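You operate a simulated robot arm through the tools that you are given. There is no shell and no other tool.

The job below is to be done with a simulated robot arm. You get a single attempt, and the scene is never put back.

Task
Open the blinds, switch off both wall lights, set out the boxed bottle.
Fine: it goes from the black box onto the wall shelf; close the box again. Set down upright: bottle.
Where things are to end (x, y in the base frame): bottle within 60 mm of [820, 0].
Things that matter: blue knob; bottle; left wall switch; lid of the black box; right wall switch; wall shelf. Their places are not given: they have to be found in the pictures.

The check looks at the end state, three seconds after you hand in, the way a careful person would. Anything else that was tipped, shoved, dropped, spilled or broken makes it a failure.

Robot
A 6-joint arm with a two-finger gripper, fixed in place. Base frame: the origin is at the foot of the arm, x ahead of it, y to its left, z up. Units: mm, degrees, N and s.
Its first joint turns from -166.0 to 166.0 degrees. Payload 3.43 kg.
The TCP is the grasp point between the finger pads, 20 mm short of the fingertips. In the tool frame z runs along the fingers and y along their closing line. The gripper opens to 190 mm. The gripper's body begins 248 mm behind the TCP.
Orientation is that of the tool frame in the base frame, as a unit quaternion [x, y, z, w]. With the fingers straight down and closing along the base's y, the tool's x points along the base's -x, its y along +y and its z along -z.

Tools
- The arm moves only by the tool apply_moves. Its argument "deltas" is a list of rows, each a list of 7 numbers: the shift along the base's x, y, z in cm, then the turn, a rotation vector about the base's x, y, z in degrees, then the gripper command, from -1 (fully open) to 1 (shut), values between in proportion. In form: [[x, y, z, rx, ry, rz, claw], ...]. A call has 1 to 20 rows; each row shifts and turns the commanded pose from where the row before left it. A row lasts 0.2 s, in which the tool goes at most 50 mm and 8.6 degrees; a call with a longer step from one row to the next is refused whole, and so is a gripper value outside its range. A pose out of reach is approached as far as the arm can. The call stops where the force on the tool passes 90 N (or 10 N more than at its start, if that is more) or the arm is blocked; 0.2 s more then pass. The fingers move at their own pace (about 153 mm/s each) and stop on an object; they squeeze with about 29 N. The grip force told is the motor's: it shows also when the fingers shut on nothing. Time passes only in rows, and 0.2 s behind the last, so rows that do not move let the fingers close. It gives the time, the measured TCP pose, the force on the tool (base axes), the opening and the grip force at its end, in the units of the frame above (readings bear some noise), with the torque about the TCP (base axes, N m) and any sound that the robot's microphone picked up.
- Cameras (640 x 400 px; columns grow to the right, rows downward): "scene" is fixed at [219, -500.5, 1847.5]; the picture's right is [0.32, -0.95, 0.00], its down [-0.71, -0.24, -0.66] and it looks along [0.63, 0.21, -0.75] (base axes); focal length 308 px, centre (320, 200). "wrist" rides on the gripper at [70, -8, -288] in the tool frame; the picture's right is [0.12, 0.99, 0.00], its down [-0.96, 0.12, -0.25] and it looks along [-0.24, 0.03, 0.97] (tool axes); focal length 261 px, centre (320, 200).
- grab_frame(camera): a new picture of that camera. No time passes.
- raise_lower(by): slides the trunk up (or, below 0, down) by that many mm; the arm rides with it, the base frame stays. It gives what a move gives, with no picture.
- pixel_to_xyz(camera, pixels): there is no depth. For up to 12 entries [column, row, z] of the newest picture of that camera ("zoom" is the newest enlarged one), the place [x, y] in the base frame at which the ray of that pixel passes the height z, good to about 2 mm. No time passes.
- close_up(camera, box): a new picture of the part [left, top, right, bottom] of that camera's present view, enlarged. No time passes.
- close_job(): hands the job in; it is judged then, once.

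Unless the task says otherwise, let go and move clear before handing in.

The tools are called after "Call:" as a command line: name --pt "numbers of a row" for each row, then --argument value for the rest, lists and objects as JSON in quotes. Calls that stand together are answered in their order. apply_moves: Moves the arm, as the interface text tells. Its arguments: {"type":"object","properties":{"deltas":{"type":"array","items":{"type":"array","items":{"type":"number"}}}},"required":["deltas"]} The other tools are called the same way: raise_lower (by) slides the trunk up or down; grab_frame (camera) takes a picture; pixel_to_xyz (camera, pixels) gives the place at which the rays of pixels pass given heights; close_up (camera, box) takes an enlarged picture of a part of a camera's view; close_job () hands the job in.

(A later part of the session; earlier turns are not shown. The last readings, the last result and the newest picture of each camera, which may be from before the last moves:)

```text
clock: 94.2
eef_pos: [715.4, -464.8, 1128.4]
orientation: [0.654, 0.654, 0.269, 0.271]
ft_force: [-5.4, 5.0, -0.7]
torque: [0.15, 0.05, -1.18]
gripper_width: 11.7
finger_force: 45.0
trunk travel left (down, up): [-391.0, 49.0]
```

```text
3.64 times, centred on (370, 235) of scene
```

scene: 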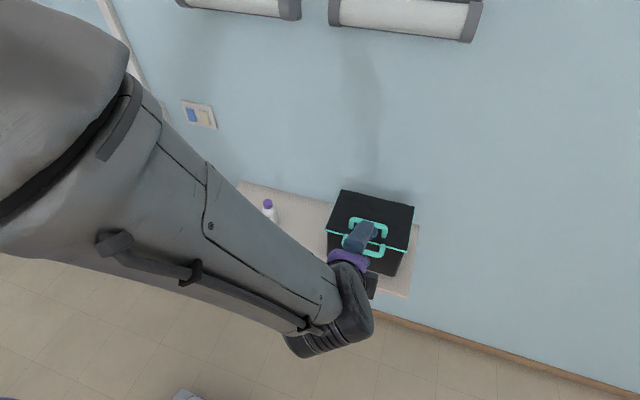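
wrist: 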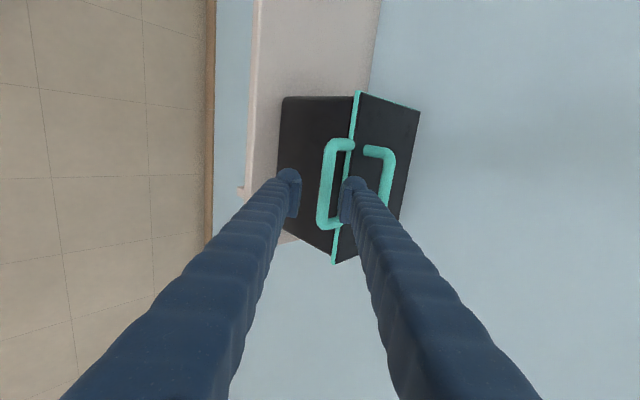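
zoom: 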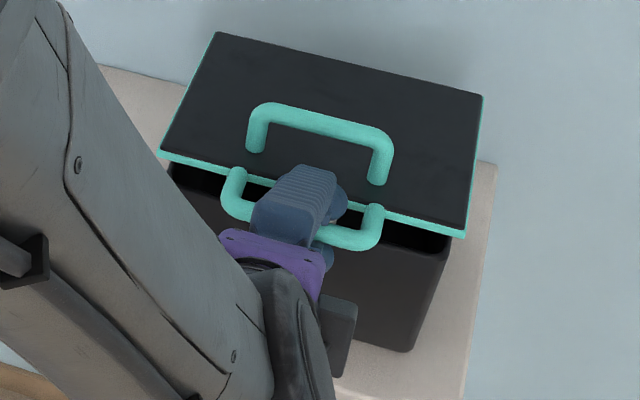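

The lid rises with the handle (a purple cap shows inside) and the box stays put. I'll continue along the arc to about 45°.

Call:
apply_moves --pt "0.43 0 1.72 0 0 0 1" --pt "0.6 0 1.79 0 0 0 1" --pt "0.76 0 1.74 0 0 0 1" --pt "0.91 0 1.66 0 0 0 1" --pt "1.05 0 1.57 0 0 0 1" --pt "1.18 0 1.47 0 0 0 1" --pt "1.3 0 1.37 0 0 0 1" --pt "0 0 0 0 0 0 1"

Call:
grab_frame --camera "wrist"

Call:
grab_frame --camera "scene"

```text
clock: 96.0
eef_pos: [779.7, -465.4, 1241.2]
orientation: [0.654, 0.654, 0.268, 0.271]
ft_force: [2.9, 6.1, -4.1]
torque: [-0.13, -0.03, -0.23]
gripper_width: 11.4
finger_force: 45.1
trunk travel left (down, up): [-391.0, 49.0]
```

```text
taken
```

wrist: 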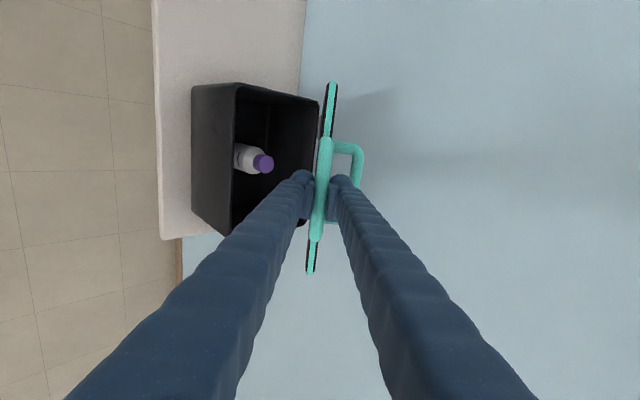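

```text
taken
```

scene: 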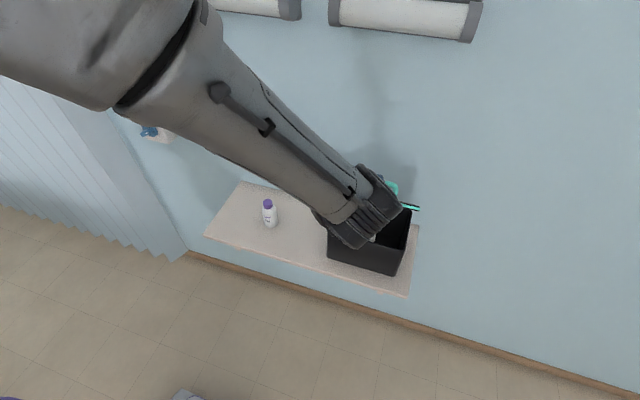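

The lid follows smoothly at 45° and the bottle is visible inside (250,158). Continuing the arc to about 80°.

Call:
apply_moves --pt "1.3 0 1.24 0 0 0 1" --pt "1.5 0 1.12 0 0 0 1" --pt "1.6 0 0.99 0 0 0 1" --pt "1.69 0 0.83 0 0 0 1" --pt "1.76 0 0.68 0 0 0 1" --pt "1.8 0 0.54 0 0 0 1" --pt "1.7 0 0.35 0 0 0 1" --pt "0 0 0 0 0 0 1"

Call:
grab_frame --camera "wrist"

Call:
grab_frame --camera "scene"

```text
clock: 97.8
eef_pos: [892.4, -465.0, 1296.5]
orientation: [0.654, 0.654, 0.268, 0.269]
ft_force: [-11.7, -4.3, -15.1]
torque: [-1.05, 0.01, 0.4]
gripper_width: 11.7
finger_force: 44.6
trunk travel left (down, up): [-391.0, 49.0]
```

```text
taken
```

wrist: 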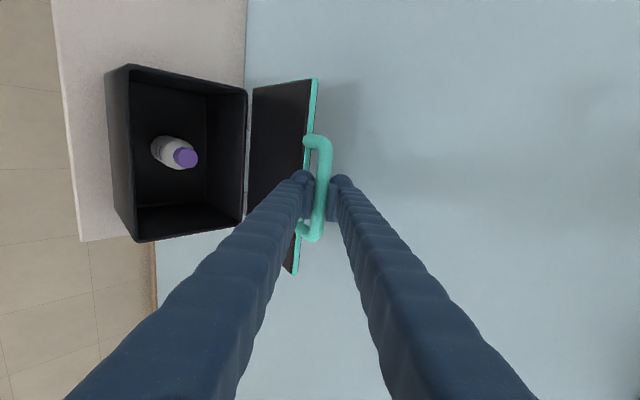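

```text
taken
```

scene: 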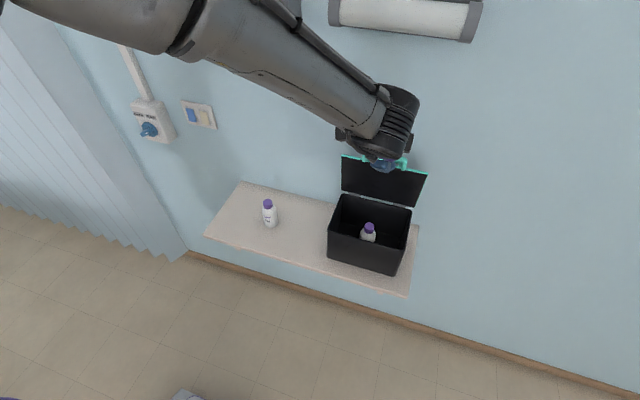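

At 80° with modest forces. I'll ease on slowly toward vertical, watching for the lid handle touching the wall.

Call:
apply_moves --pt "0.9 0 0.0 0 0 0 1" --pt "0.9 0 0.0 0 0 0 1" --pt "0.6 0 -0.05 0 0 0 1" --pt "0.6 0 -0.05 0 0 0 1"

```text
clock: 98.5
eef_pos: [898.7, -465.5, 1291.4]
orientation: [0.657, 0.654, 0.264, 0.266]
ft_force: [-44.8, 0.4, 3.5]
torque: [-1.13, -0.12, 0.19]
gripper_width: 11.4
finger_force: 44.7
trunk travel left (down, up): [-391.0, 49.0]
stopped in row 3: the force on the tool passed its limit at 93 N (the readings are from after the stop); the commanded pose is now the measured one
```

It stopped against something at about 82° (top handle on the wall or hinge stop). I'll ease back and open the fingers just slightly around the bar, to see whether the lid stays up.

Call:
apply_moves --pt "-0.15 0 0 0 0 0 1" --pt "0 0 0 0 0 0 0.8" --pt "0 0 0 0 0 0 0.68" --pt "0 0 0 0 0 0 0.68" --pt "0 0 0 0 0 0 0.68"

Call:
close_up --camera "wrist" --box '[220, 60, 400, 260]'

Call:
close_up --camera "scene" --box '[310, 120, 450, 280]'

```text
clock: 99.7
eef_pos: [901.7, -465.4, 1294.2]
orientation: [0.655, 0.654, 0.267, 0.267]
ft_force: [-11.8, -8.9, 30.0]
torque: [-0.33, 0.6, 0.07]
gripper_width: 22.6
finger_force: 0.0
trunk travel left (down, up): [-391.0, 49.0]
```

```text
2.00 times, centred on (310, 160) of wrist
```

zoom: 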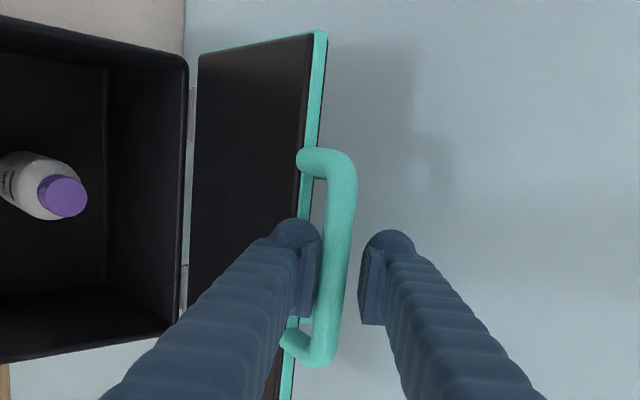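

```text
2.50 times, centred on (380, 200) of scene
```

zoom: 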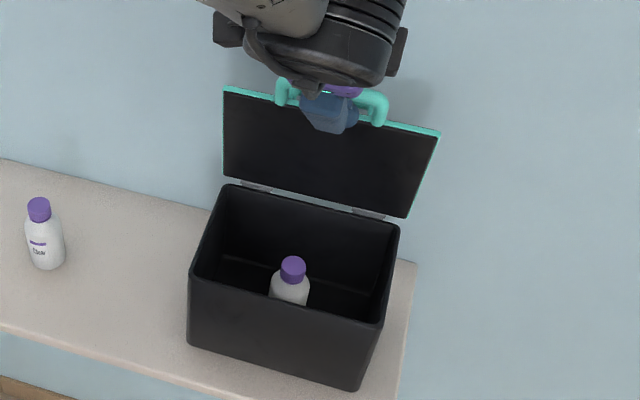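

The lid is leaning only lightly; the lower finger presses on the lid edge (+30 N up on the tool). I'll lift 3 mm to relieve it and read the forces again.

Call:
apply_moves --pt "0 0 0.25 0 0 0 0.75" --pt "-0.1 0 0.1 0 0 0 0.75" --pt "0 0 0 0 0 0 0.75"

Call:
close_up --camera "wrist" --box '[220, 60, 400, 260]'

```text
clock: 100.5
eef_pos: [901.1, -465.4, 1294.2]
orientation: [0.656, 0.654, 0.267, 0.266]
ft_force: [-8.8, -13.5, 12.8]
torque: [-0.48, 0.12, 0.2]
gripper_width: 21.7
finger_force: 0.0
trunk travel left (down, up): [-391.0, 49.0]
```

```text
2.00 times, centred on (310, 160) of wrist
```

zoom: 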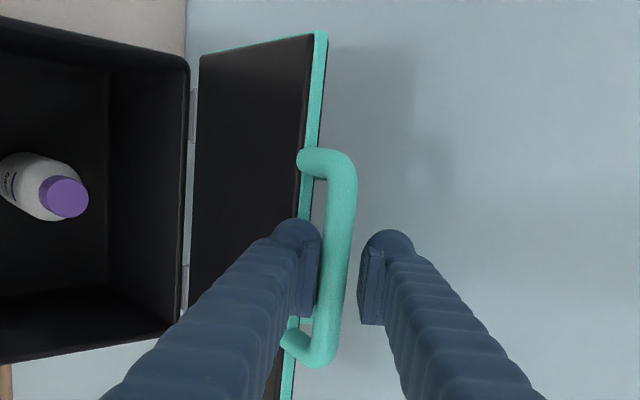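

Still some contact between finger and lid edge. I'll withdraw slowly along the tool axis and see whether the lid follows.

Call:
apply_moves --pt "-0.3 0 0.4 0 0 0 0.7" --pt "-0.3 0 0.4 0 0 0 0.7" --pt "0 0 0 0 0 0 0.7"

Call:
close_up --camera "wrist" --box '[220, 60, 400, 260]'

Call:
close_up --camera "scene" --box '[310, 120, 450, 280]'

```text
clock: 101.3
eef_pos: [897.5, -463.8, 1301.0]
orientation: [0.656, 0.655, 0.265, 0.264]
ft_force: [0.1, -0.2, -0.1]
torque: [-0.02, -0.03, -0.03]
gripper_width: 28.9
finger_force: 1.2
trunk travel left (down, up): [-391.0, 49.0]
```

```text
2.00 times, centred on (310, 160) of wrist
```

zoom: 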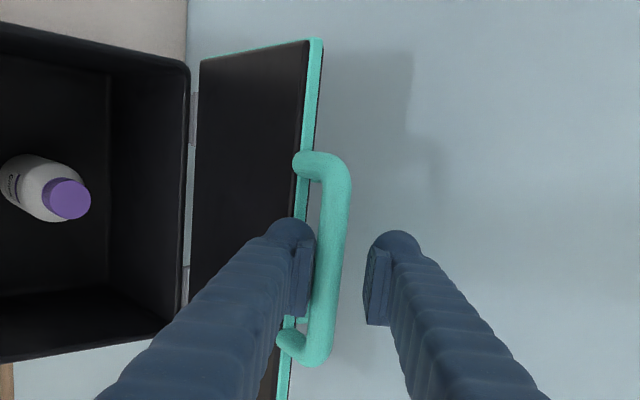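

```text
2.50 times, centred on (380, 200) of scene
```

zoom: 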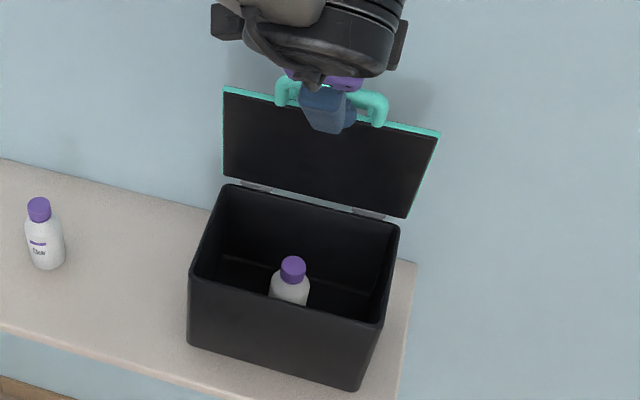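

Force is now zero and the lid hasn't followed: it holds itself. I'll withdraw fully along the tool axis.

Call:
apply_moves --pt "-0.7 0 0.7 0 0 0 0.7" --pt "-0.7 0 0.7 0 0 0 0.7" --pt "-1 0 1 0 0 0 0.7" --pt "-1.5 0 1.5 0 0 0 0.7" --pt "-2 0 2 0 0 0 0.7" --pt "-2 0 2 0 0 0 0.7" --pt "0 0 0 0 0 0 0.7"

Call:
grab_frame --camera "wrist"

Call:
grab_frame --camera "scene"

```text
clock: 102.9
eef_pos: [819.4, -465.0, 1379.1]
orientation: [0.657, 0.654, 0.265, 0.265]
ft_force: [0.2, 0.1, -0.5]
torque: [0.02, 0.04, 0.0]
gripper_width: 28.3
finger_force: 0.1
trunk travel left (down, up): [-391.0, 49.0]
```

```text
taken
```

wrist: 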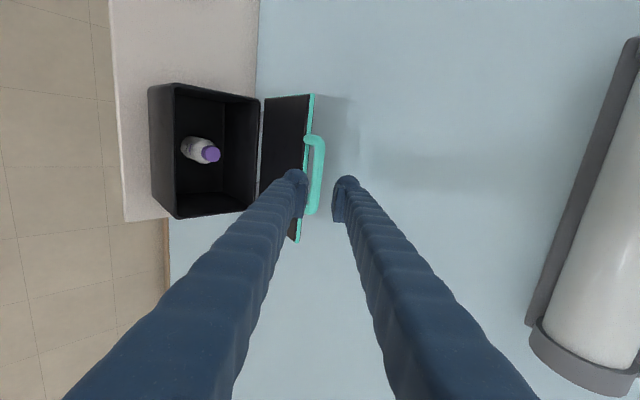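

```text
taken
```

scene: 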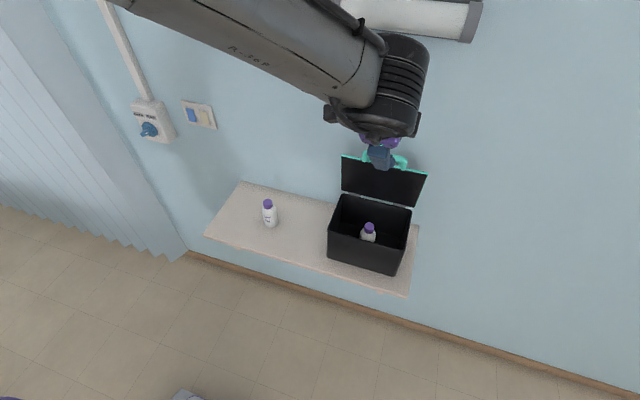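

The lid stays open by itself. Now I'll locate the bottle in the box using both views.

Call:
close_up --camera "wrist" --box '[140, 70, 300, 230]'

Call:
close_up --camera "scene" --box '[320, 180, 420, 280]'

Call:
pixel_to_xyz --camera "wrist" --pixels '[[211, 154, 1000], [211, 154, 1100], [148, 88, 1084], [176, 218, 1084], [260, 99, 1084], [251, 209, 1084]]'

Call:
pixel_to_xyz --camera "scene" --pixels '[[369.5, 225.5, 1000], [369.5, 225.5, 1100], [328, 231, 1084], [399, 251, 1084]]'

```text
2.50 times, centred on (220, 150) of wrist
```

zoom: 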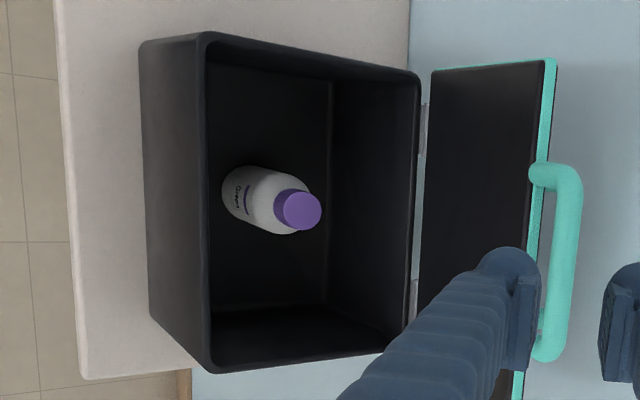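

```text
4.00 times, centred on (370, 230) of scene
```

zoom: 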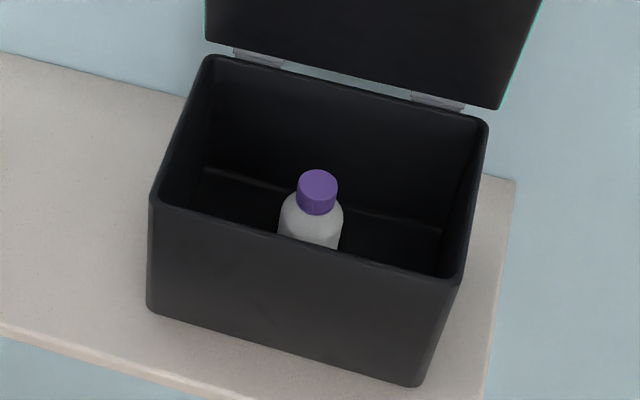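

```text
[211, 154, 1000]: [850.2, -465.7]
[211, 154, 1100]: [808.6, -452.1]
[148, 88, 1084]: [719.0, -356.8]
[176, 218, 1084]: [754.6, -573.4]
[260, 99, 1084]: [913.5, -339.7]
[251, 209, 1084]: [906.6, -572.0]
```

```text
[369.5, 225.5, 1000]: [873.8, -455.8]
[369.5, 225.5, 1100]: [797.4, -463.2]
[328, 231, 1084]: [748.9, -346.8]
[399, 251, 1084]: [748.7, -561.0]
```

The bottle's cap top is at about (822,−459,1068) with a body around 54 mm wide. I'll bring the tool upright, turn it back to close along y, and open the fingers above and in front of the box.

Call:
apply_moves --pt "-1.2 0 0 0 6.43 0 0.5" --pt "-1.2 0 0 0 6.43 0 0.0" --pt "-1.2 0 0 0 6.43 0 0.0" --pt "-1.2 0 0 0 6.43 0 0.0" --pt "-1.2 0 0 0 6.43 0 0.0" --pt "-1.2 0 0 0 6.43 0 0.0" --pt "-0.5 0 0 0 6.43 0 0.0" --pt "0 0 0 0 0 8.2 0.0" --pt "0 0 0 0 0 8.2 0.0" --pt "0 0 0 0 0 8.2 0.0" --pt "0 0 0 0 0 8.2 0.0" --pt "0 0 0 0 0 8.2 0.0" --pt "0 0 0 0 0 8.2 0.0" --pt "0 0 0 0 0 8.2 0.0" --pt "0 0 0 0 0 8.2 0.0" --pt "0 0 0 0 0 8.2 0.0" --pt "0 0 0 0 0 8.2 0.0" --pt "0 0 0 0 0 8 0.0" --pt "0 0 0 0 0 0 0.0"

Call:
grab_frame --camera "wrist"

Call:
grab_frame --camera "scene"

```text
clock: 106.9
eef_pos: [741.4, -464.5, 1379.8]
orientation: [0.0, 1.0, -0.007, -0.002]
ft_force: [-0.7, -0.4, 0.4]
torque: [0.0, 0.01, 0.01]
gripper_width: 94.9
finger_force: 0.1
trunk travel left (down, up): [-391.0, 49.0]
```

```text
taken
```

wrist: 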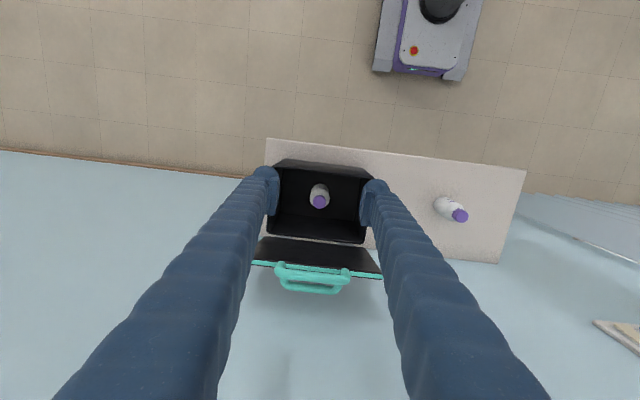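

```text
taken
```

scene: 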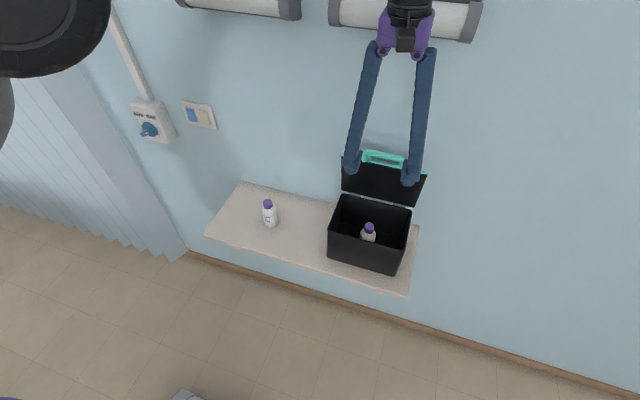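

From above the boxed bottle's cap is at (320,201) between the fingers' columns; I'll refine its and the loose bottle's position.

Call:
close_up --camera "wrist" --box '[250, 140, 500, 300]'

Call:
pixel_to_xyz --camera "wrist" --pixels '[[320, 202, 1068], [320, 202, 1058], [460, 216, 1050], [460, 216, 1060], [262, 262, 1250], [385, 276, 1250], [310, 290, 1290]]'

Call:
pixel_to_xyz --camera "scene" --pixels '[[267.7, 200.5, 1050], [267.7, 200.5, 1060], [272, 226, 919], [343, 157, 1250], [427, 175, 1250]]'

```text
2.50 times, centred on (375, 220) of wrist
```

zoom: 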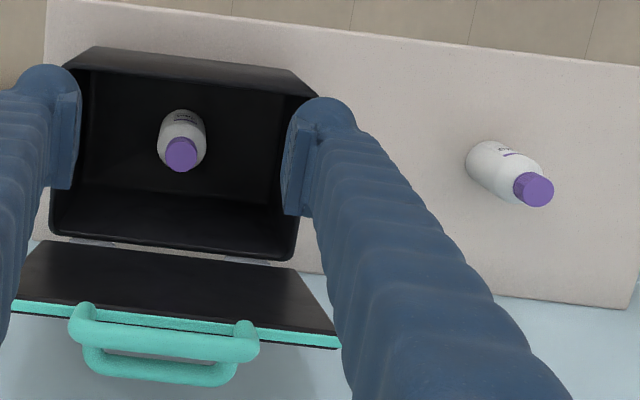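

```text
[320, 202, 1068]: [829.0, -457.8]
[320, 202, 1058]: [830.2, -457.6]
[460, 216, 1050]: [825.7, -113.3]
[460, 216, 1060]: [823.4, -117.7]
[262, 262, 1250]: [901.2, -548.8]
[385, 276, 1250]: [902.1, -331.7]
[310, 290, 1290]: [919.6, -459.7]
```

```text
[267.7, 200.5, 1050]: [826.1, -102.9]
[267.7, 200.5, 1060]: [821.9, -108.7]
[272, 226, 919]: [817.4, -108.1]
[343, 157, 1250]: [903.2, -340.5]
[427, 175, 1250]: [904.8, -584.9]
```

The boxed bottle stands at about (825,−458) and the loose one at about (822,−108). I'll tilt the tool 10° forward (keeping the wrist clear of the open lid) and come to 200 mm above the grasp point.

Call:
apply_moves --pt "1.0 0.12 -3.6 0 -2 0 0" --pt "1.0 0.12 -3.6 0 -2 0 0" --pt "1.0 0.12 -3.6 0 -2 0 0" --pt "1.0 0.12 -3.6 0 -2 0 0" --pt "0.9 0.12 -3.6 0 -2 0 0" --pt "0 0 0 0 0 0 0"

Call:
grab_frame --camera "wrist"

Call:
close_up --camera "scene" --box '[300, 50, 460, 290]'

```text
clock: 108.3
eef_pos: [790.8, -458.7, 1200.3]
orientation: [0.002, 0.996, -0.008, 0.087]
ft_force: [0.3, -0.7, 0.3]
torque: [0.02, -0.02, -0.03]
gripper_width: 95.2
finger_force: 0.0
trunk travel left (down, up): [-391.0, 49.0]
```

```text
taken
```

wrist: 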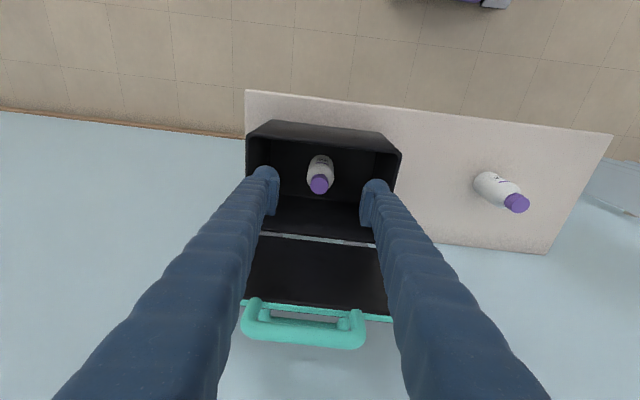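

```text
1.67 times, centred on (380, 170) of scene
```

zoom: 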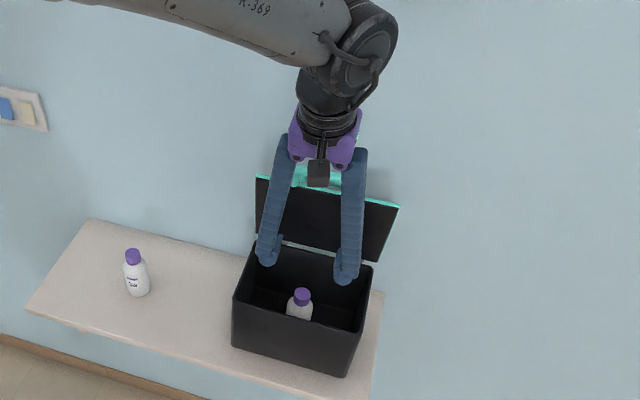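

Axis projections agree with the bottle (cap 319,185). I'll lower along the tool axis 120 mm first and check.

Call:
apply_moves --pt "0.42 0 -2.4 0 0 0 0" --pt "0.42 0 -2.4 0 0 0 0" --pt "0.42 0 -2.4 0 0 0 0" --pt "0.42 0 -2.4 0 0 0 0" --pt "0.42 0 -2.4 0 0 0 0" --pt "0 0 0 0 0 0 0"

Call:
grab_frame --camera "wrist"

Call:
close_up --camera "scene" --box '[300, 100, 460, 290]'

```text
clock: 109.7
eef_pos: [811.7, -458.2, 1078.8]
orientation: [0.001, 0.996, -0.008, 0.088]
ft_force: [0.5, 0.2, -0.2]
torque: [0.01, 0.01, 0.03]
gripper_width: 95.1
finger_force: 0.1
trunk travel left (down, up): [-391.0, 49.0]
```

```text
taken
```

wrist: 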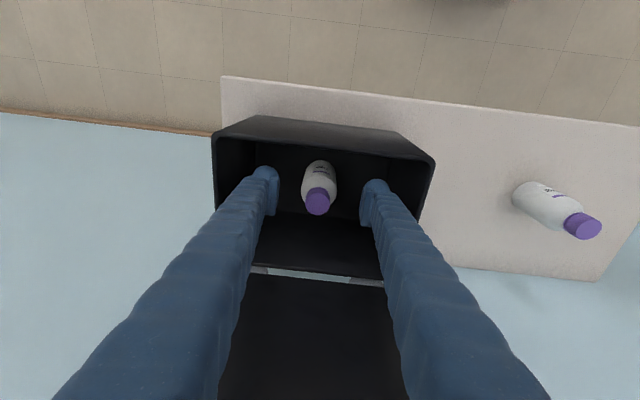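

```text
2.11 times, centred on (380, 195) of scene
```

zoom: 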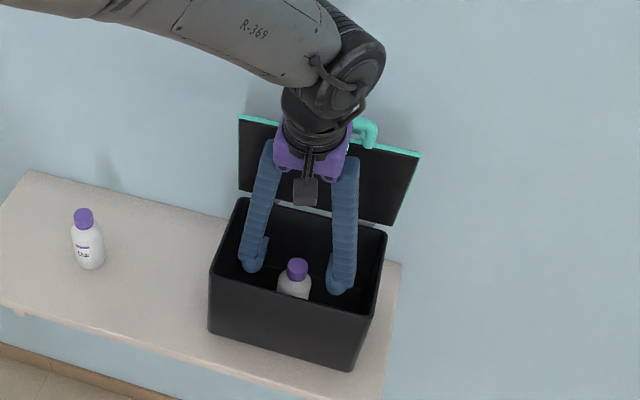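

Clear on both sides. I'll go down the remaining 78 mm and close on the bottle's body.

Call:
apply_moves --pt "0.42 0 -2.2 0 0 0 0" --pt "0.42 0 -2.2 0 0 0 0" --pt "0.42 0 -2.2 0 0 0 0" --pt "0.21 0 -1.2 0 0 0 0" --pt "0 0 0 0 0 0 0"

Call:
close_up --camera "wrist" --box '[220, 120, 420, 245]'

```text
clock: 110.9
eef_pos: [826.5, -458.2, 1000.2]
orientation: [0.0, 0.996, -0.008, 0.088]
ft_force: [0.0, -0.3, -0.2]
torque: [-0.03, 0.01, 0.0]
gripper_width: 94.8
finger_force: 0.2
trunk travel left (down, up): [-391.0, 49.0]
```

```text
3.20 times, centred on (320, 182) of wrist
```

zoom: 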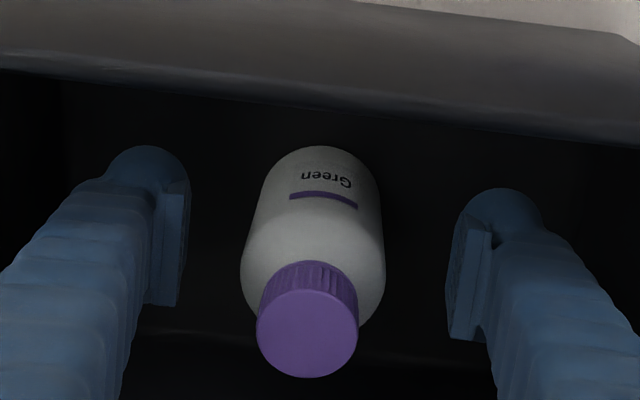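

The bottle sits between the pads. Closing the fingers.

Call:
apply_moves --pt "0 0 0 0 0 0 0.3" --pt "0 0 0 0 0 0 0.5" --pt "0 0 0 0 0 0 0.7" --pt "0 0 0 0 0 0 0.7"

Call:
close_up --camera "wrist" --box '[220, 120, 420, 245]'

```text
clock: 111.9
eef_pos: [826.2, -458.0, 1000.4]
orientation: [0.002, 0.996, -0.008, 0.086]
ft_force: [0.1, -0.9, 0.6]
torque: [0.0, -0.02, -0.01]
gripper_width: 49.5
finger_force: 29.3
trunk travel left (down, up): [-391.0, 49.0]
```

```text
3.20 times, centred on (320, 182) of wrist
```

zoom: 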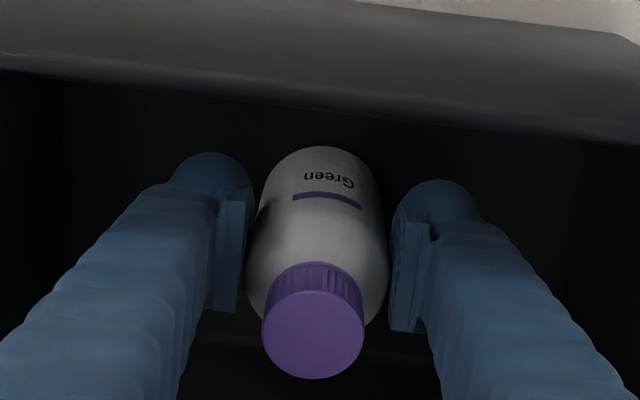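

Held at 49.5 mm with 29 N. I'll lift straight up 30 mm and check it comes along.

Call:
apply_moves --pt "0 0 0.7 0 0 0 0.8" --pt "0 0 1.1 0 0 0 0.8" --pt "0 0 1.5 0 0 0 0.8" --pt "0 0 0 0 0 0 0.8"

Call:
close_up --camera "wrist" --box '[220, 120, 420, 245]'

Call:
close_up --camera "scene" --box '[300, 100, 460, 290]'

```text
clock: 112.9
eef_pos: [826.0, -459.2, 1033.7]
orientation: [0.002, 0.996, -0.009, 0.087]
ft_force: [-0.1, -0.4, -1.4]
torque: [-0.04, 0.06, 0.0]
gripper_width: 49.6
finger_force: 29.4
trunk travel left (down, up): [-391.0, 49.0]
```

```text
3.20 times, centred on (320, 182) of wrist
```

zoom: 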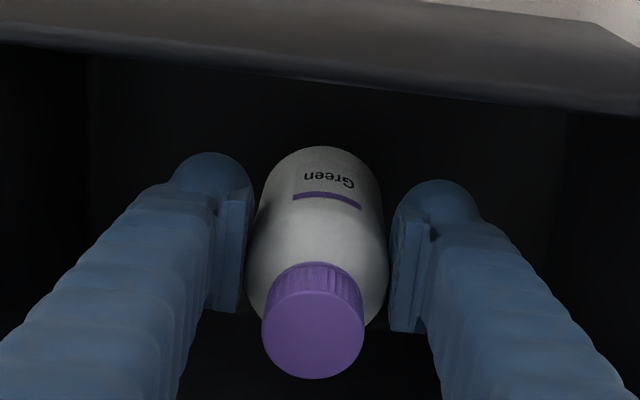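

```text
2.11 times, centred on (380, 195) of scene
```

zoom: 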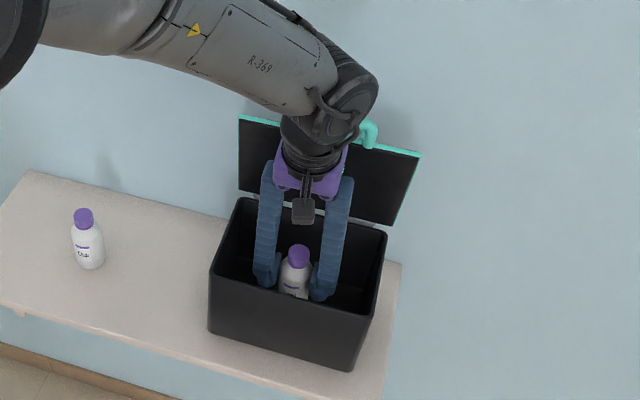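

The bottle comes along. I'll lift it clear of the rim (to TCP z≈1220), drawing 20 mm away from the lid.

Call:
apply_moves --pt "0 0 2.3 0 0 0 0.8" --pt "0 0 2.6 0 0 0 0.8" --pt "0 0 2.6 0 0 0 0.8" --pt "-0.3 0 2.6 0 0 0 0.8" --pt "-0.5 0 2.6 0 0 0 0.8" --pt "-0.5 0 2.6 0 0 0 0.8" --pt "-0.7 0 2.6 0 0 0 0.8" --pt "0 0 1 0 0 0 0.8" --pt "0 0 0 0 0 0 0.8"

Call:
grab_frame --camera "scene"

```text
clock: 114.9
eef_pos: [805.5, -458.9, 1223.6]
orientation: [0.002, 0.996, -0.008, 0.086]
ft_force: [-0.1, 0.4, -1.4]
torque: [-0.01, 0.0, -0.02]
gripper_width: 49.9
finger_force: 29.2
trunk travel left (down, up): [-391.0, 49.0]
```

```text
taken
```

scene: 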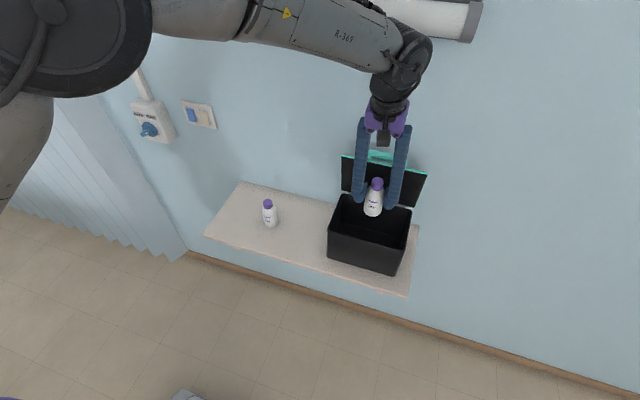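

The bottle hangs clear above the box. Moving left across to y≈15, well above the loose bottle.

Call:
apply_moves --pt "0 2 0 0 0 0 0.8" --pt "0 3 0 0 0 0 0.8" --pt "0 3.6 0 0 0 0 0.8" --pt "0 3.6 0 0 0 0 0.8" --pt "0 3.6 0 0 0 0 0.8" --pt "0 3.6 0 0 0 0 0.8" --pt "0 3.6 0 0 0 0 0.8" --pt "0 3.6 0 0 0 0 0.8" --pt "0 3.6 0 0 0 0 0.8" --pt "0 3.6 0 0 0 0 0.8" --pt "0 3.6 0 0 0 0 0.8" --pt "0.5 3.6 0 0 0 0 0.8" --pt "0.5 3 0 0 0 0 0.8" --pt "0.4 2 0 0 0 0 0.8" --pt "0 1 0 0 0 0 0.8" --pt "0 0 0 0 0 0 0.8"

Call:
grab_frame --camera "scene"

Call:
grab_frame --camera "wrist"

```text
clock: 118.3
eef_pos: [822.3, 13.3, 1225.1]
orientation: [0.001, 0.996, -0.007, 0.085]
ft_force: [-0.3, -0.8, -1.5]
torque: [-0.01, 0.04, 0.01]
gripper_width: 49.9
finger_force: 29.0
trunk travel left (down, up): [-391.0, 49.0]
```

```text
taken
```

scene: 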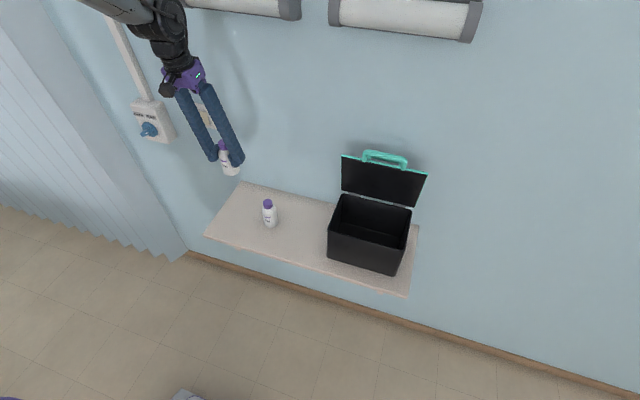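

```text
taken
```

wrist: 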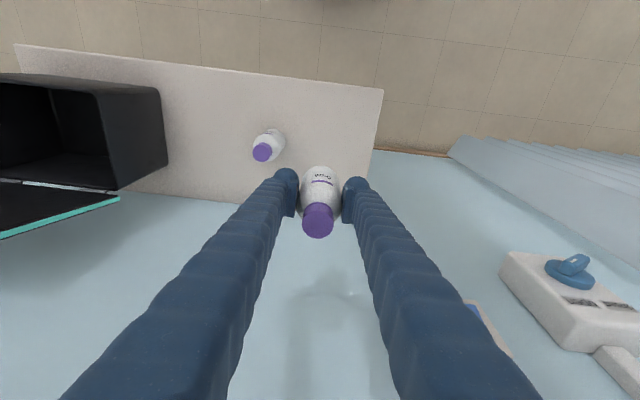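

Bottle is over the free left part of the shelf, loose bottle clear at (262,150). I'll descend to just above the shelf.

Call:
apply_moves --pt "0 0 -2 0 0 0 0.8" --pt "0 0 -3 0 0 0 0.8" --pt "0 0 -3 0 0 0 0.8" --pt "0 0 -3 0 0 0 0.8" --pt "0 0 -3 0 0 0 0.8" --pt "0 0 -3 0 0 0 0.8" --pt "0 0 -2 0 0 0 0.8" --pt "0 0 -1.2 0 0 0 0.8" --pt "0 0 0 0 0 0 0.8"

Call:
close_up --camera "scene" --box '[190, 130, 310, 250]'

```text
clock: 120.3
eef_pos: [819.9, 12.2, 1022.7]
orientation: [0.002, 0.996, -0.008, 0.087]
ft_force: [0.2, -0.2, -1.4]
torque: [-0.01, 0.01, 0.0]
gripper_width: 49.8
finger_force: 28.9
trunk travel left (down, up): [-391.0, 49.0]
```

```text
3.33 times, centred on (250, 190) of scene
```

zoom: 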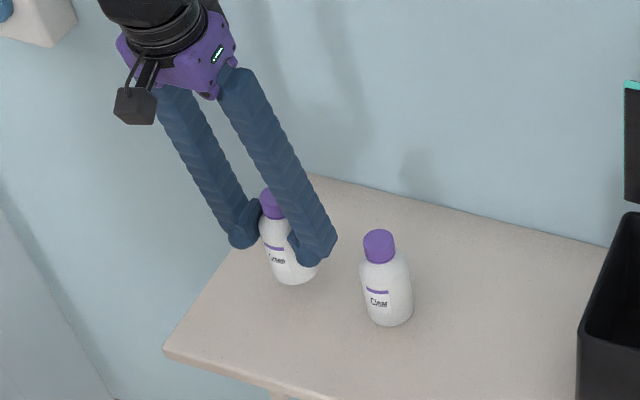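

Still free of contact (z-force −1.4 N is just the bottle's weight). Descending in 4–5 mm steps until the shelf takes the load.

Call:
apply_moves --pt "0 0 -0.6 0 0 0 0.8" --pt "0 0 -0.5 0 0 0 0.8" --pt "0 0 -0.5 0 0 0 0.8" --pt "0 0 -0.3 0 0 0 0.8" --pt "0 0 0 0 0 0 0.8"

```text
clock: 121.5
eef_pos: [820.0, 11.1, 1002.4]
orientation: [0.002, 0.996, -0.007, 0.087]
ft_force: [-1.1, 0.3, -1.4]
torque: [-0.01, -0.02, 0.0]
gripper_width: 49.7
finger_force: 29.1
trunk travel left (down, up): [-391.0, 49.0]
```

Call:
apply_moves --pt "0 0 -0.25 0 0 0 0.8" --pt "0 0 -0.25 0 0 0 0.8" --pt "0 0 0 0 0 0 0.8"

Call:
close_up --camera "scene" --box '[190, 130, 310, 250]'

```text
clock: 122.3
eef_pos: [818.6, 12.2, 998.3]
orientation: [0.001, 0.996, -0.007, 0.086]
ft_force: [-0.1, 0.4, -1.2]
torque: [0.01, 0.02, -0.02]
gripper_width: 49.8
finger_force: 29.1
trunk travel left (down, up): [-391.0, 49.0]
```

```text
3.33 times, centred on (250, 190) of scene
```

zoom: 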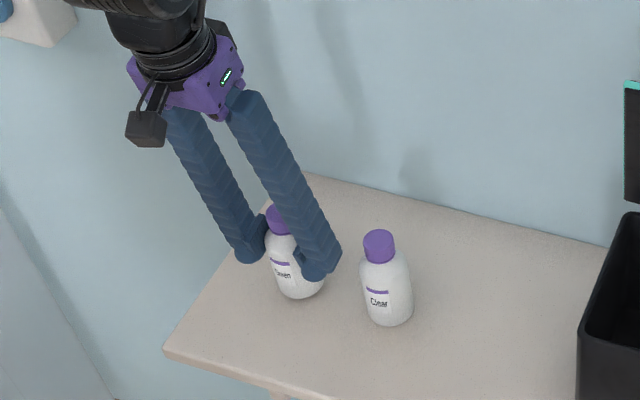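

No contact yet at z=998. Continuing in 2 mm steps.

Call:
apply_moves --pt "0 0 -0.2 0 0 0 0.8" --pt "0 0 -0.2 0 0 0 0.8" --pt "0 0 -0.2 0 0 0 0.8" --pt "0 0 0 0 0 0 0.8"

```text
clock: 123.3
eef_pos: [820.8, 11.4, 993.6]
orientation: [0.001, 0.996, -0.008, 0.087]
ft_force: [-1.5, -0.2, 4.2]
torque: [0.13, 0.06, -0.02]
gripper_width: 49.9
finger_force: 28.9
trunk travel left (down, up): [-391.0, 49.0]
```

The shelf now carries it (+4 N). I'll open the fingers gently to about 80 mm.

Call:
apply_moves --pt "0 0 0 0 0 0 0.46" --pt "0 0 0 0 0 0 0.4" --pt "0 0 0 0 0 0 0.3" --pt "0 0 0 0 0 0 0.18" --pt "0 0 0 0 0 0 0.18"

Call:
close_up --camera "scene" --box '[190, 130, 310, 250]'

Call:
close_up --camera "wrist" --box '[220, 120, 420, 245]'

```text
clock: 124.5
eef_pos: [819.5, 11.3, 992.3]
orientation: [0.002, 0.996, -0.008, 0.086]
ft_force: [0.3, -0.2, -0.5]
torque: [0.0, -0.02, 0.0]
gripper_width: 77.9
finger_force: 0.0
trunk travel left (down, up): [-391.0, 49.0]
```

```text
3.33 times, centred on (250, 190) of scene
```

zoom: 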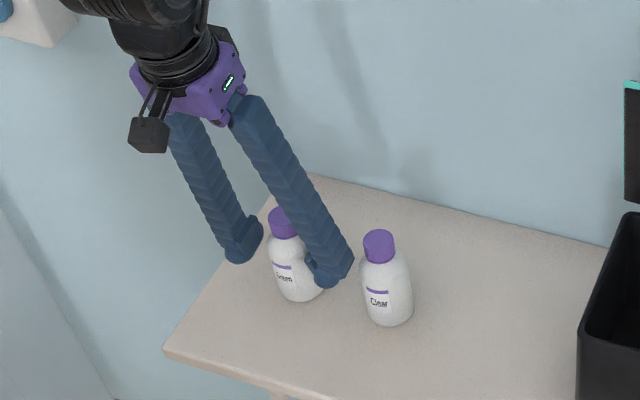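

```text
3.20 times, centred on (320, 182) of wrist
```

zoom: 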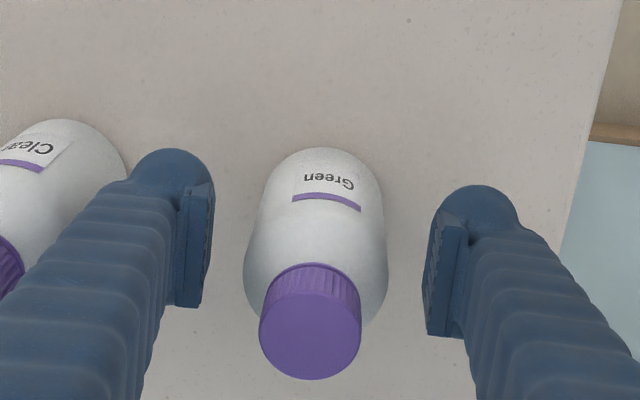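

The green-labelled bottle stands free and upright at about (820,12). I'll withdraw straight up.

Call:
apply_moves --pt "0 0 1 0 0 0 0.18" --pt "0 0 2 0 0 0 0.18" --pt "0 0 3 0 0 0 0.18" --pt "0 0 3.5 0 0 0 0.18" --pt "0 0 3.5 0 0 0 0.18" --pt "0 0 3.5 0 0 0 0.18" --pt "0 0 3.5 0 0 0 0.18" --pt "-1 0 3.5 0 2 0 0.3" --pt "-1 0 3.5 0 2 0 0.5" --pt "-1 0 3.5 0 2 0 0.6" --pt "-1 0 3.5 0 2 0 0.6" --pt "-1 0 3.0 0 2 0 0.6" --pt "0 0 0 0 0 0 0.6"

Call:
grab_frame --camera "wrist"

Call:
grab_frame --camera "scene"

```text
clock: 127.3
eef_pos: [772.9, 13.2, 1364.1]
orientation: [0.002, 1.0, -0.008, 0.0]
ft_force: [-0.4, 0.3, 0.3]
torque: [0.0, 0.0, 0.01]
gripper_width: 37.8
finger_force: 0.1
trunk travel left (down, up): [-391.0, 49.0]
```

```text
taken
```

wrist: 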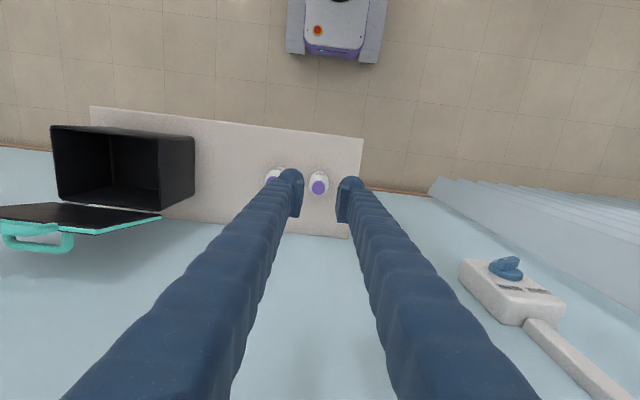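

```text
taken
```

scene: 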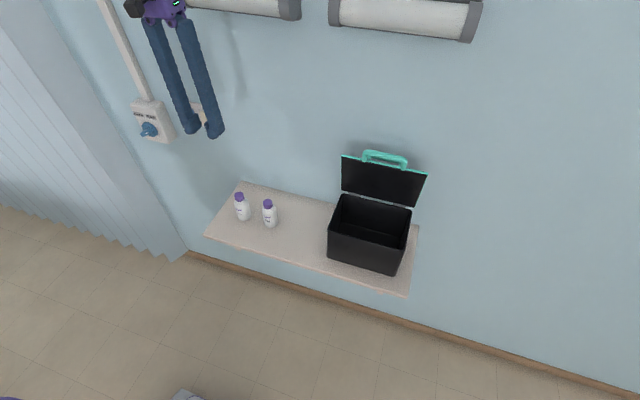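

Both bottles stand upright on the shelf; the lid is still up. I'll swing back to the box while turning the hand −90° again.

Call:
apply_moves --pt "-0.2 -2.5 0.2 0 0 -6 0.6" --pt "-0.2 -3.5 0.2 0 0 -6 0.6" --pt "-0.2 -3.5 0.2 0 0 -6 0.6" --pt "-0.2 -3.5 0.2 0 0 -6 0.6" --pt "-0.2 -3.5 0.2 0 0 -6 0.6" --pt "-0.2 -3.5 0.2 0 0 -6 0.6" --pt "-0.2 -3.5 0.2 0 0 -6 0.6" --pt "-0.2 -3.5 0.2 0 0 -6 0.6" --pt "-0.2 -3.5 0 0 0 -6 0.6" --pt "-0.2 -3.5 0 0 0 -6 0.6" --pt "-0.2 -3.5 0 0 0 -6 0.6" --pt "-0.2 -3.5 0 0 0 -6 0.6" --pt "-0.2 -3.5 0 0 0 -6 0.6" --pt "-0.2 -2.3 0 0 0 -6 0.6" --pt "-0.2 -1 0 0 0 -6 0.6" --pt "0 0 0 0 0 0 0.6"

Call:
apply_moves --pt "1.1 0 0 0 -6.43 0 0.6" --pt "1.1 0 0 0 -6.43 0 0.6" --pt "1.1 0 0 0 -6.43 0 0.6" --pt "1.1 0 0 0 -6.43 0 0.6" --pt "1.1 0 0 0 -6.43 0 0.6" --pt "1.1 0 0 0 -6.43 0 0.6" --pt "1.1 0 0 0 -6.43 0 0.6" --pt "0 0 0 0 0 0 0.6"

Call:
grab_frame --camera "wrist"

Call:
close_up --camera "wrist" --box '[220, 60, 400, 260]'

```text
clock: 130.7
eef_pos: [739.6, -465.0, 1378.4]
orientation: [0.708, 0.706, -0.006, -0.006]
ft_force: [0.0, -0.2, 0.0]
torque: [-0.03, -0.01, 0.01]
gripper_width: 37.9
finger_force: 0.1
trunk travel left (down, up): [-391.0, 49.0]
```

```text
clock: 132.5
eef_pos: [815.4, -466.1, 1378.7]
orientation: [0.656, 0.655, 0.265, 0.265]
ft_force: [0.7, -0.2, 0.0]
torque: [0.01, 0.01, -0.03]
gripper_width: 37.9
finger_force: 0.1
trunk travel left (down, up): [-391.0, 49.0]
```

```text
taken
```

wrist: 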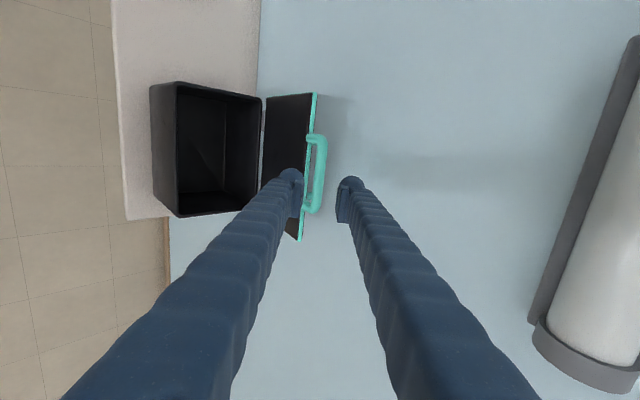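

```text
2.00 times, centred on (310, 160) of wrist
```

zoom: 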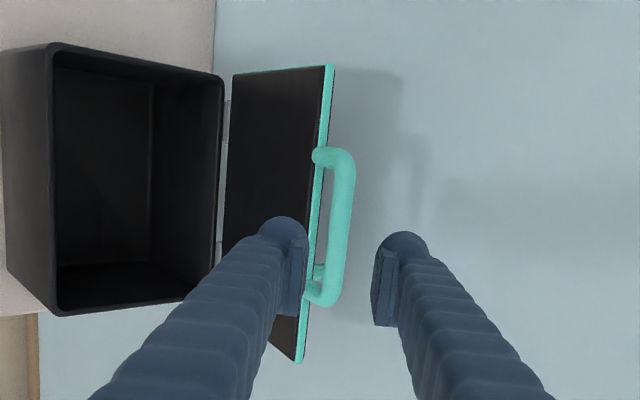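

The bar (zoom 342,237) lies on the tool axis about 121 mm ahead. I'll narrow to 28 mm and advance 113 mm along the axis.

Call:
apply_moves --pt "1.4 0.1 -1.4 0 0 0 0.7" --pt "1.4 0 -1.4 0 0 0 0.7" --pt "1.4 0 -1.4 0 0 0 0.7" --pt "1.4 0 -1.4 0 0 0 0.7" --pt "1.2 0 -1.2 0 0 0 0.7" --pt "0 0 0 0 0 0 0.7"

Call:
close_up --camera "wrist" --box '[220, 60, 400, 260]'

```text
clock: 133.9
eef_pos: [883.6, -465.4, 1310.3]
orientation: [0.656, 0.655, 0.266, 0.265]
ft_force: [0.2, -0.5, 0.0]
torque: [0.03, -0.01, 0.02]
gripper_width: 28.5
finger_force: 0.1
trunk travel left (down, up): [-391.0, 49.0]
```

```text
2.00 times, centred on (310, 160) of wrist
```

zoom: 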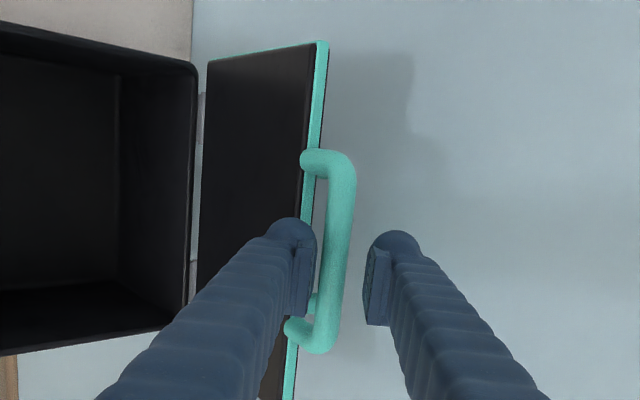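

Centred between the fingers with no contact. I'll go 17 mm further and close.

Call:
apply_moves --pt "0.6 0 -0.6 0 0 0 0.7" --pt "0.6 0 -0.6 0 0 0 0.7" --pt "0 0 0 0 0 0 0.85" --pt "0 0 0 0 0 0 1" --pt "0 0 0 0 0 0 1" --pt "0 0 0 0 0 0 1"

Call:
close_up --camera "wrist" --box '[220, 60, 400, 260]'

```text
clock: 135.3
eef_pos: [895.1, -465.7, 1293.4]
orientation: [0.657, 0.655, 0.265, 0.262]
ft_force: [-25.3, 3.1, -33.0]
torque: [-1.03, -0.16, 0.7]
gripper_width: 11.4
finger_force: 45.0
trunk travel left (down, up): [-391.0, 49.0]
```

```text
2.00 times, centred on (310, 160) of wrist
```

zoom: 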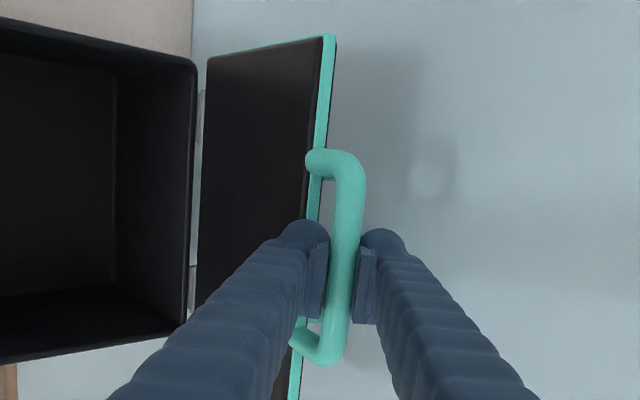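

Gripped, with some preload. I'll start the reverse arc: two steps first, checking forces.

Call:
apply_moves --pt "-0.6 0 -0.35 0 0 0 1" --pt "-1.3 0 -0.3 0 0 0 1" --pt "-1.8 0 -0.5 0 0 0 1" --pt "0 0 0 0 0 0 1"

Call:
close_up --camera "wrist" --box '[220, 60, 400, 260]'

```text
clock: 136.3
eef_pos: [862.7, -466.3, 1287.5]
orientation: [0.656, 0.655, 0.265, 0.265]
ft_force: [6.3, 3.0, -14.2]
torque: [-0.67, -0.14, 0.64]
gripper_width: 11.4
finger_force: 44.7
trunk travel left (down, up): [-391.0, 49.0]
```

```text
2.00 times, centred on (310, 160) of wrist
```

zoom: 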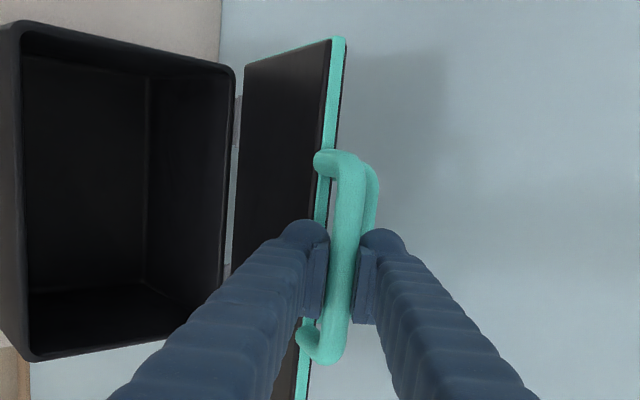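

Forces are moderate. Continuing the arc down to 45°.

Call:
apply_moves --pt "-1.1 0 -0.65 0 0 0 1" --pt "-1.1 0 -0.6 0 0 0 1" --pt "-1.69 0 -0.83 0 0 0 1" --pt "-1.62 0 -0.99 0 0 0 1" --pt "-1.53 0 -1.12 0 0 0 1" --pt "-1.41 0 -1.24 0 0 0 1" --pt "0 0 0 0 0 0 1"

Call:
close_up --camera "wrist" --box '[220, 60, 400, 260]'

```text
clock: 137.9
eef_pos: [776.1, -465.9, 1229.8]
orientation: [0.657, 0.655, 0.265, 0.264]
ft_force: [3.4, -4.5, -3.2]
torque: [-0.15, 0.07, 0.24]
gripper_width: 10.8
finger_force: 44.5
trunk travel left (down, up): [-391.0, 49.0]
```

```text
2.00 times, centred on (310, 160) of wrist
```

zoom: 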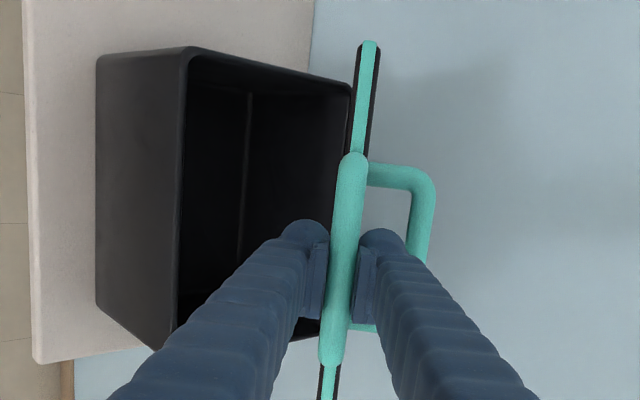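

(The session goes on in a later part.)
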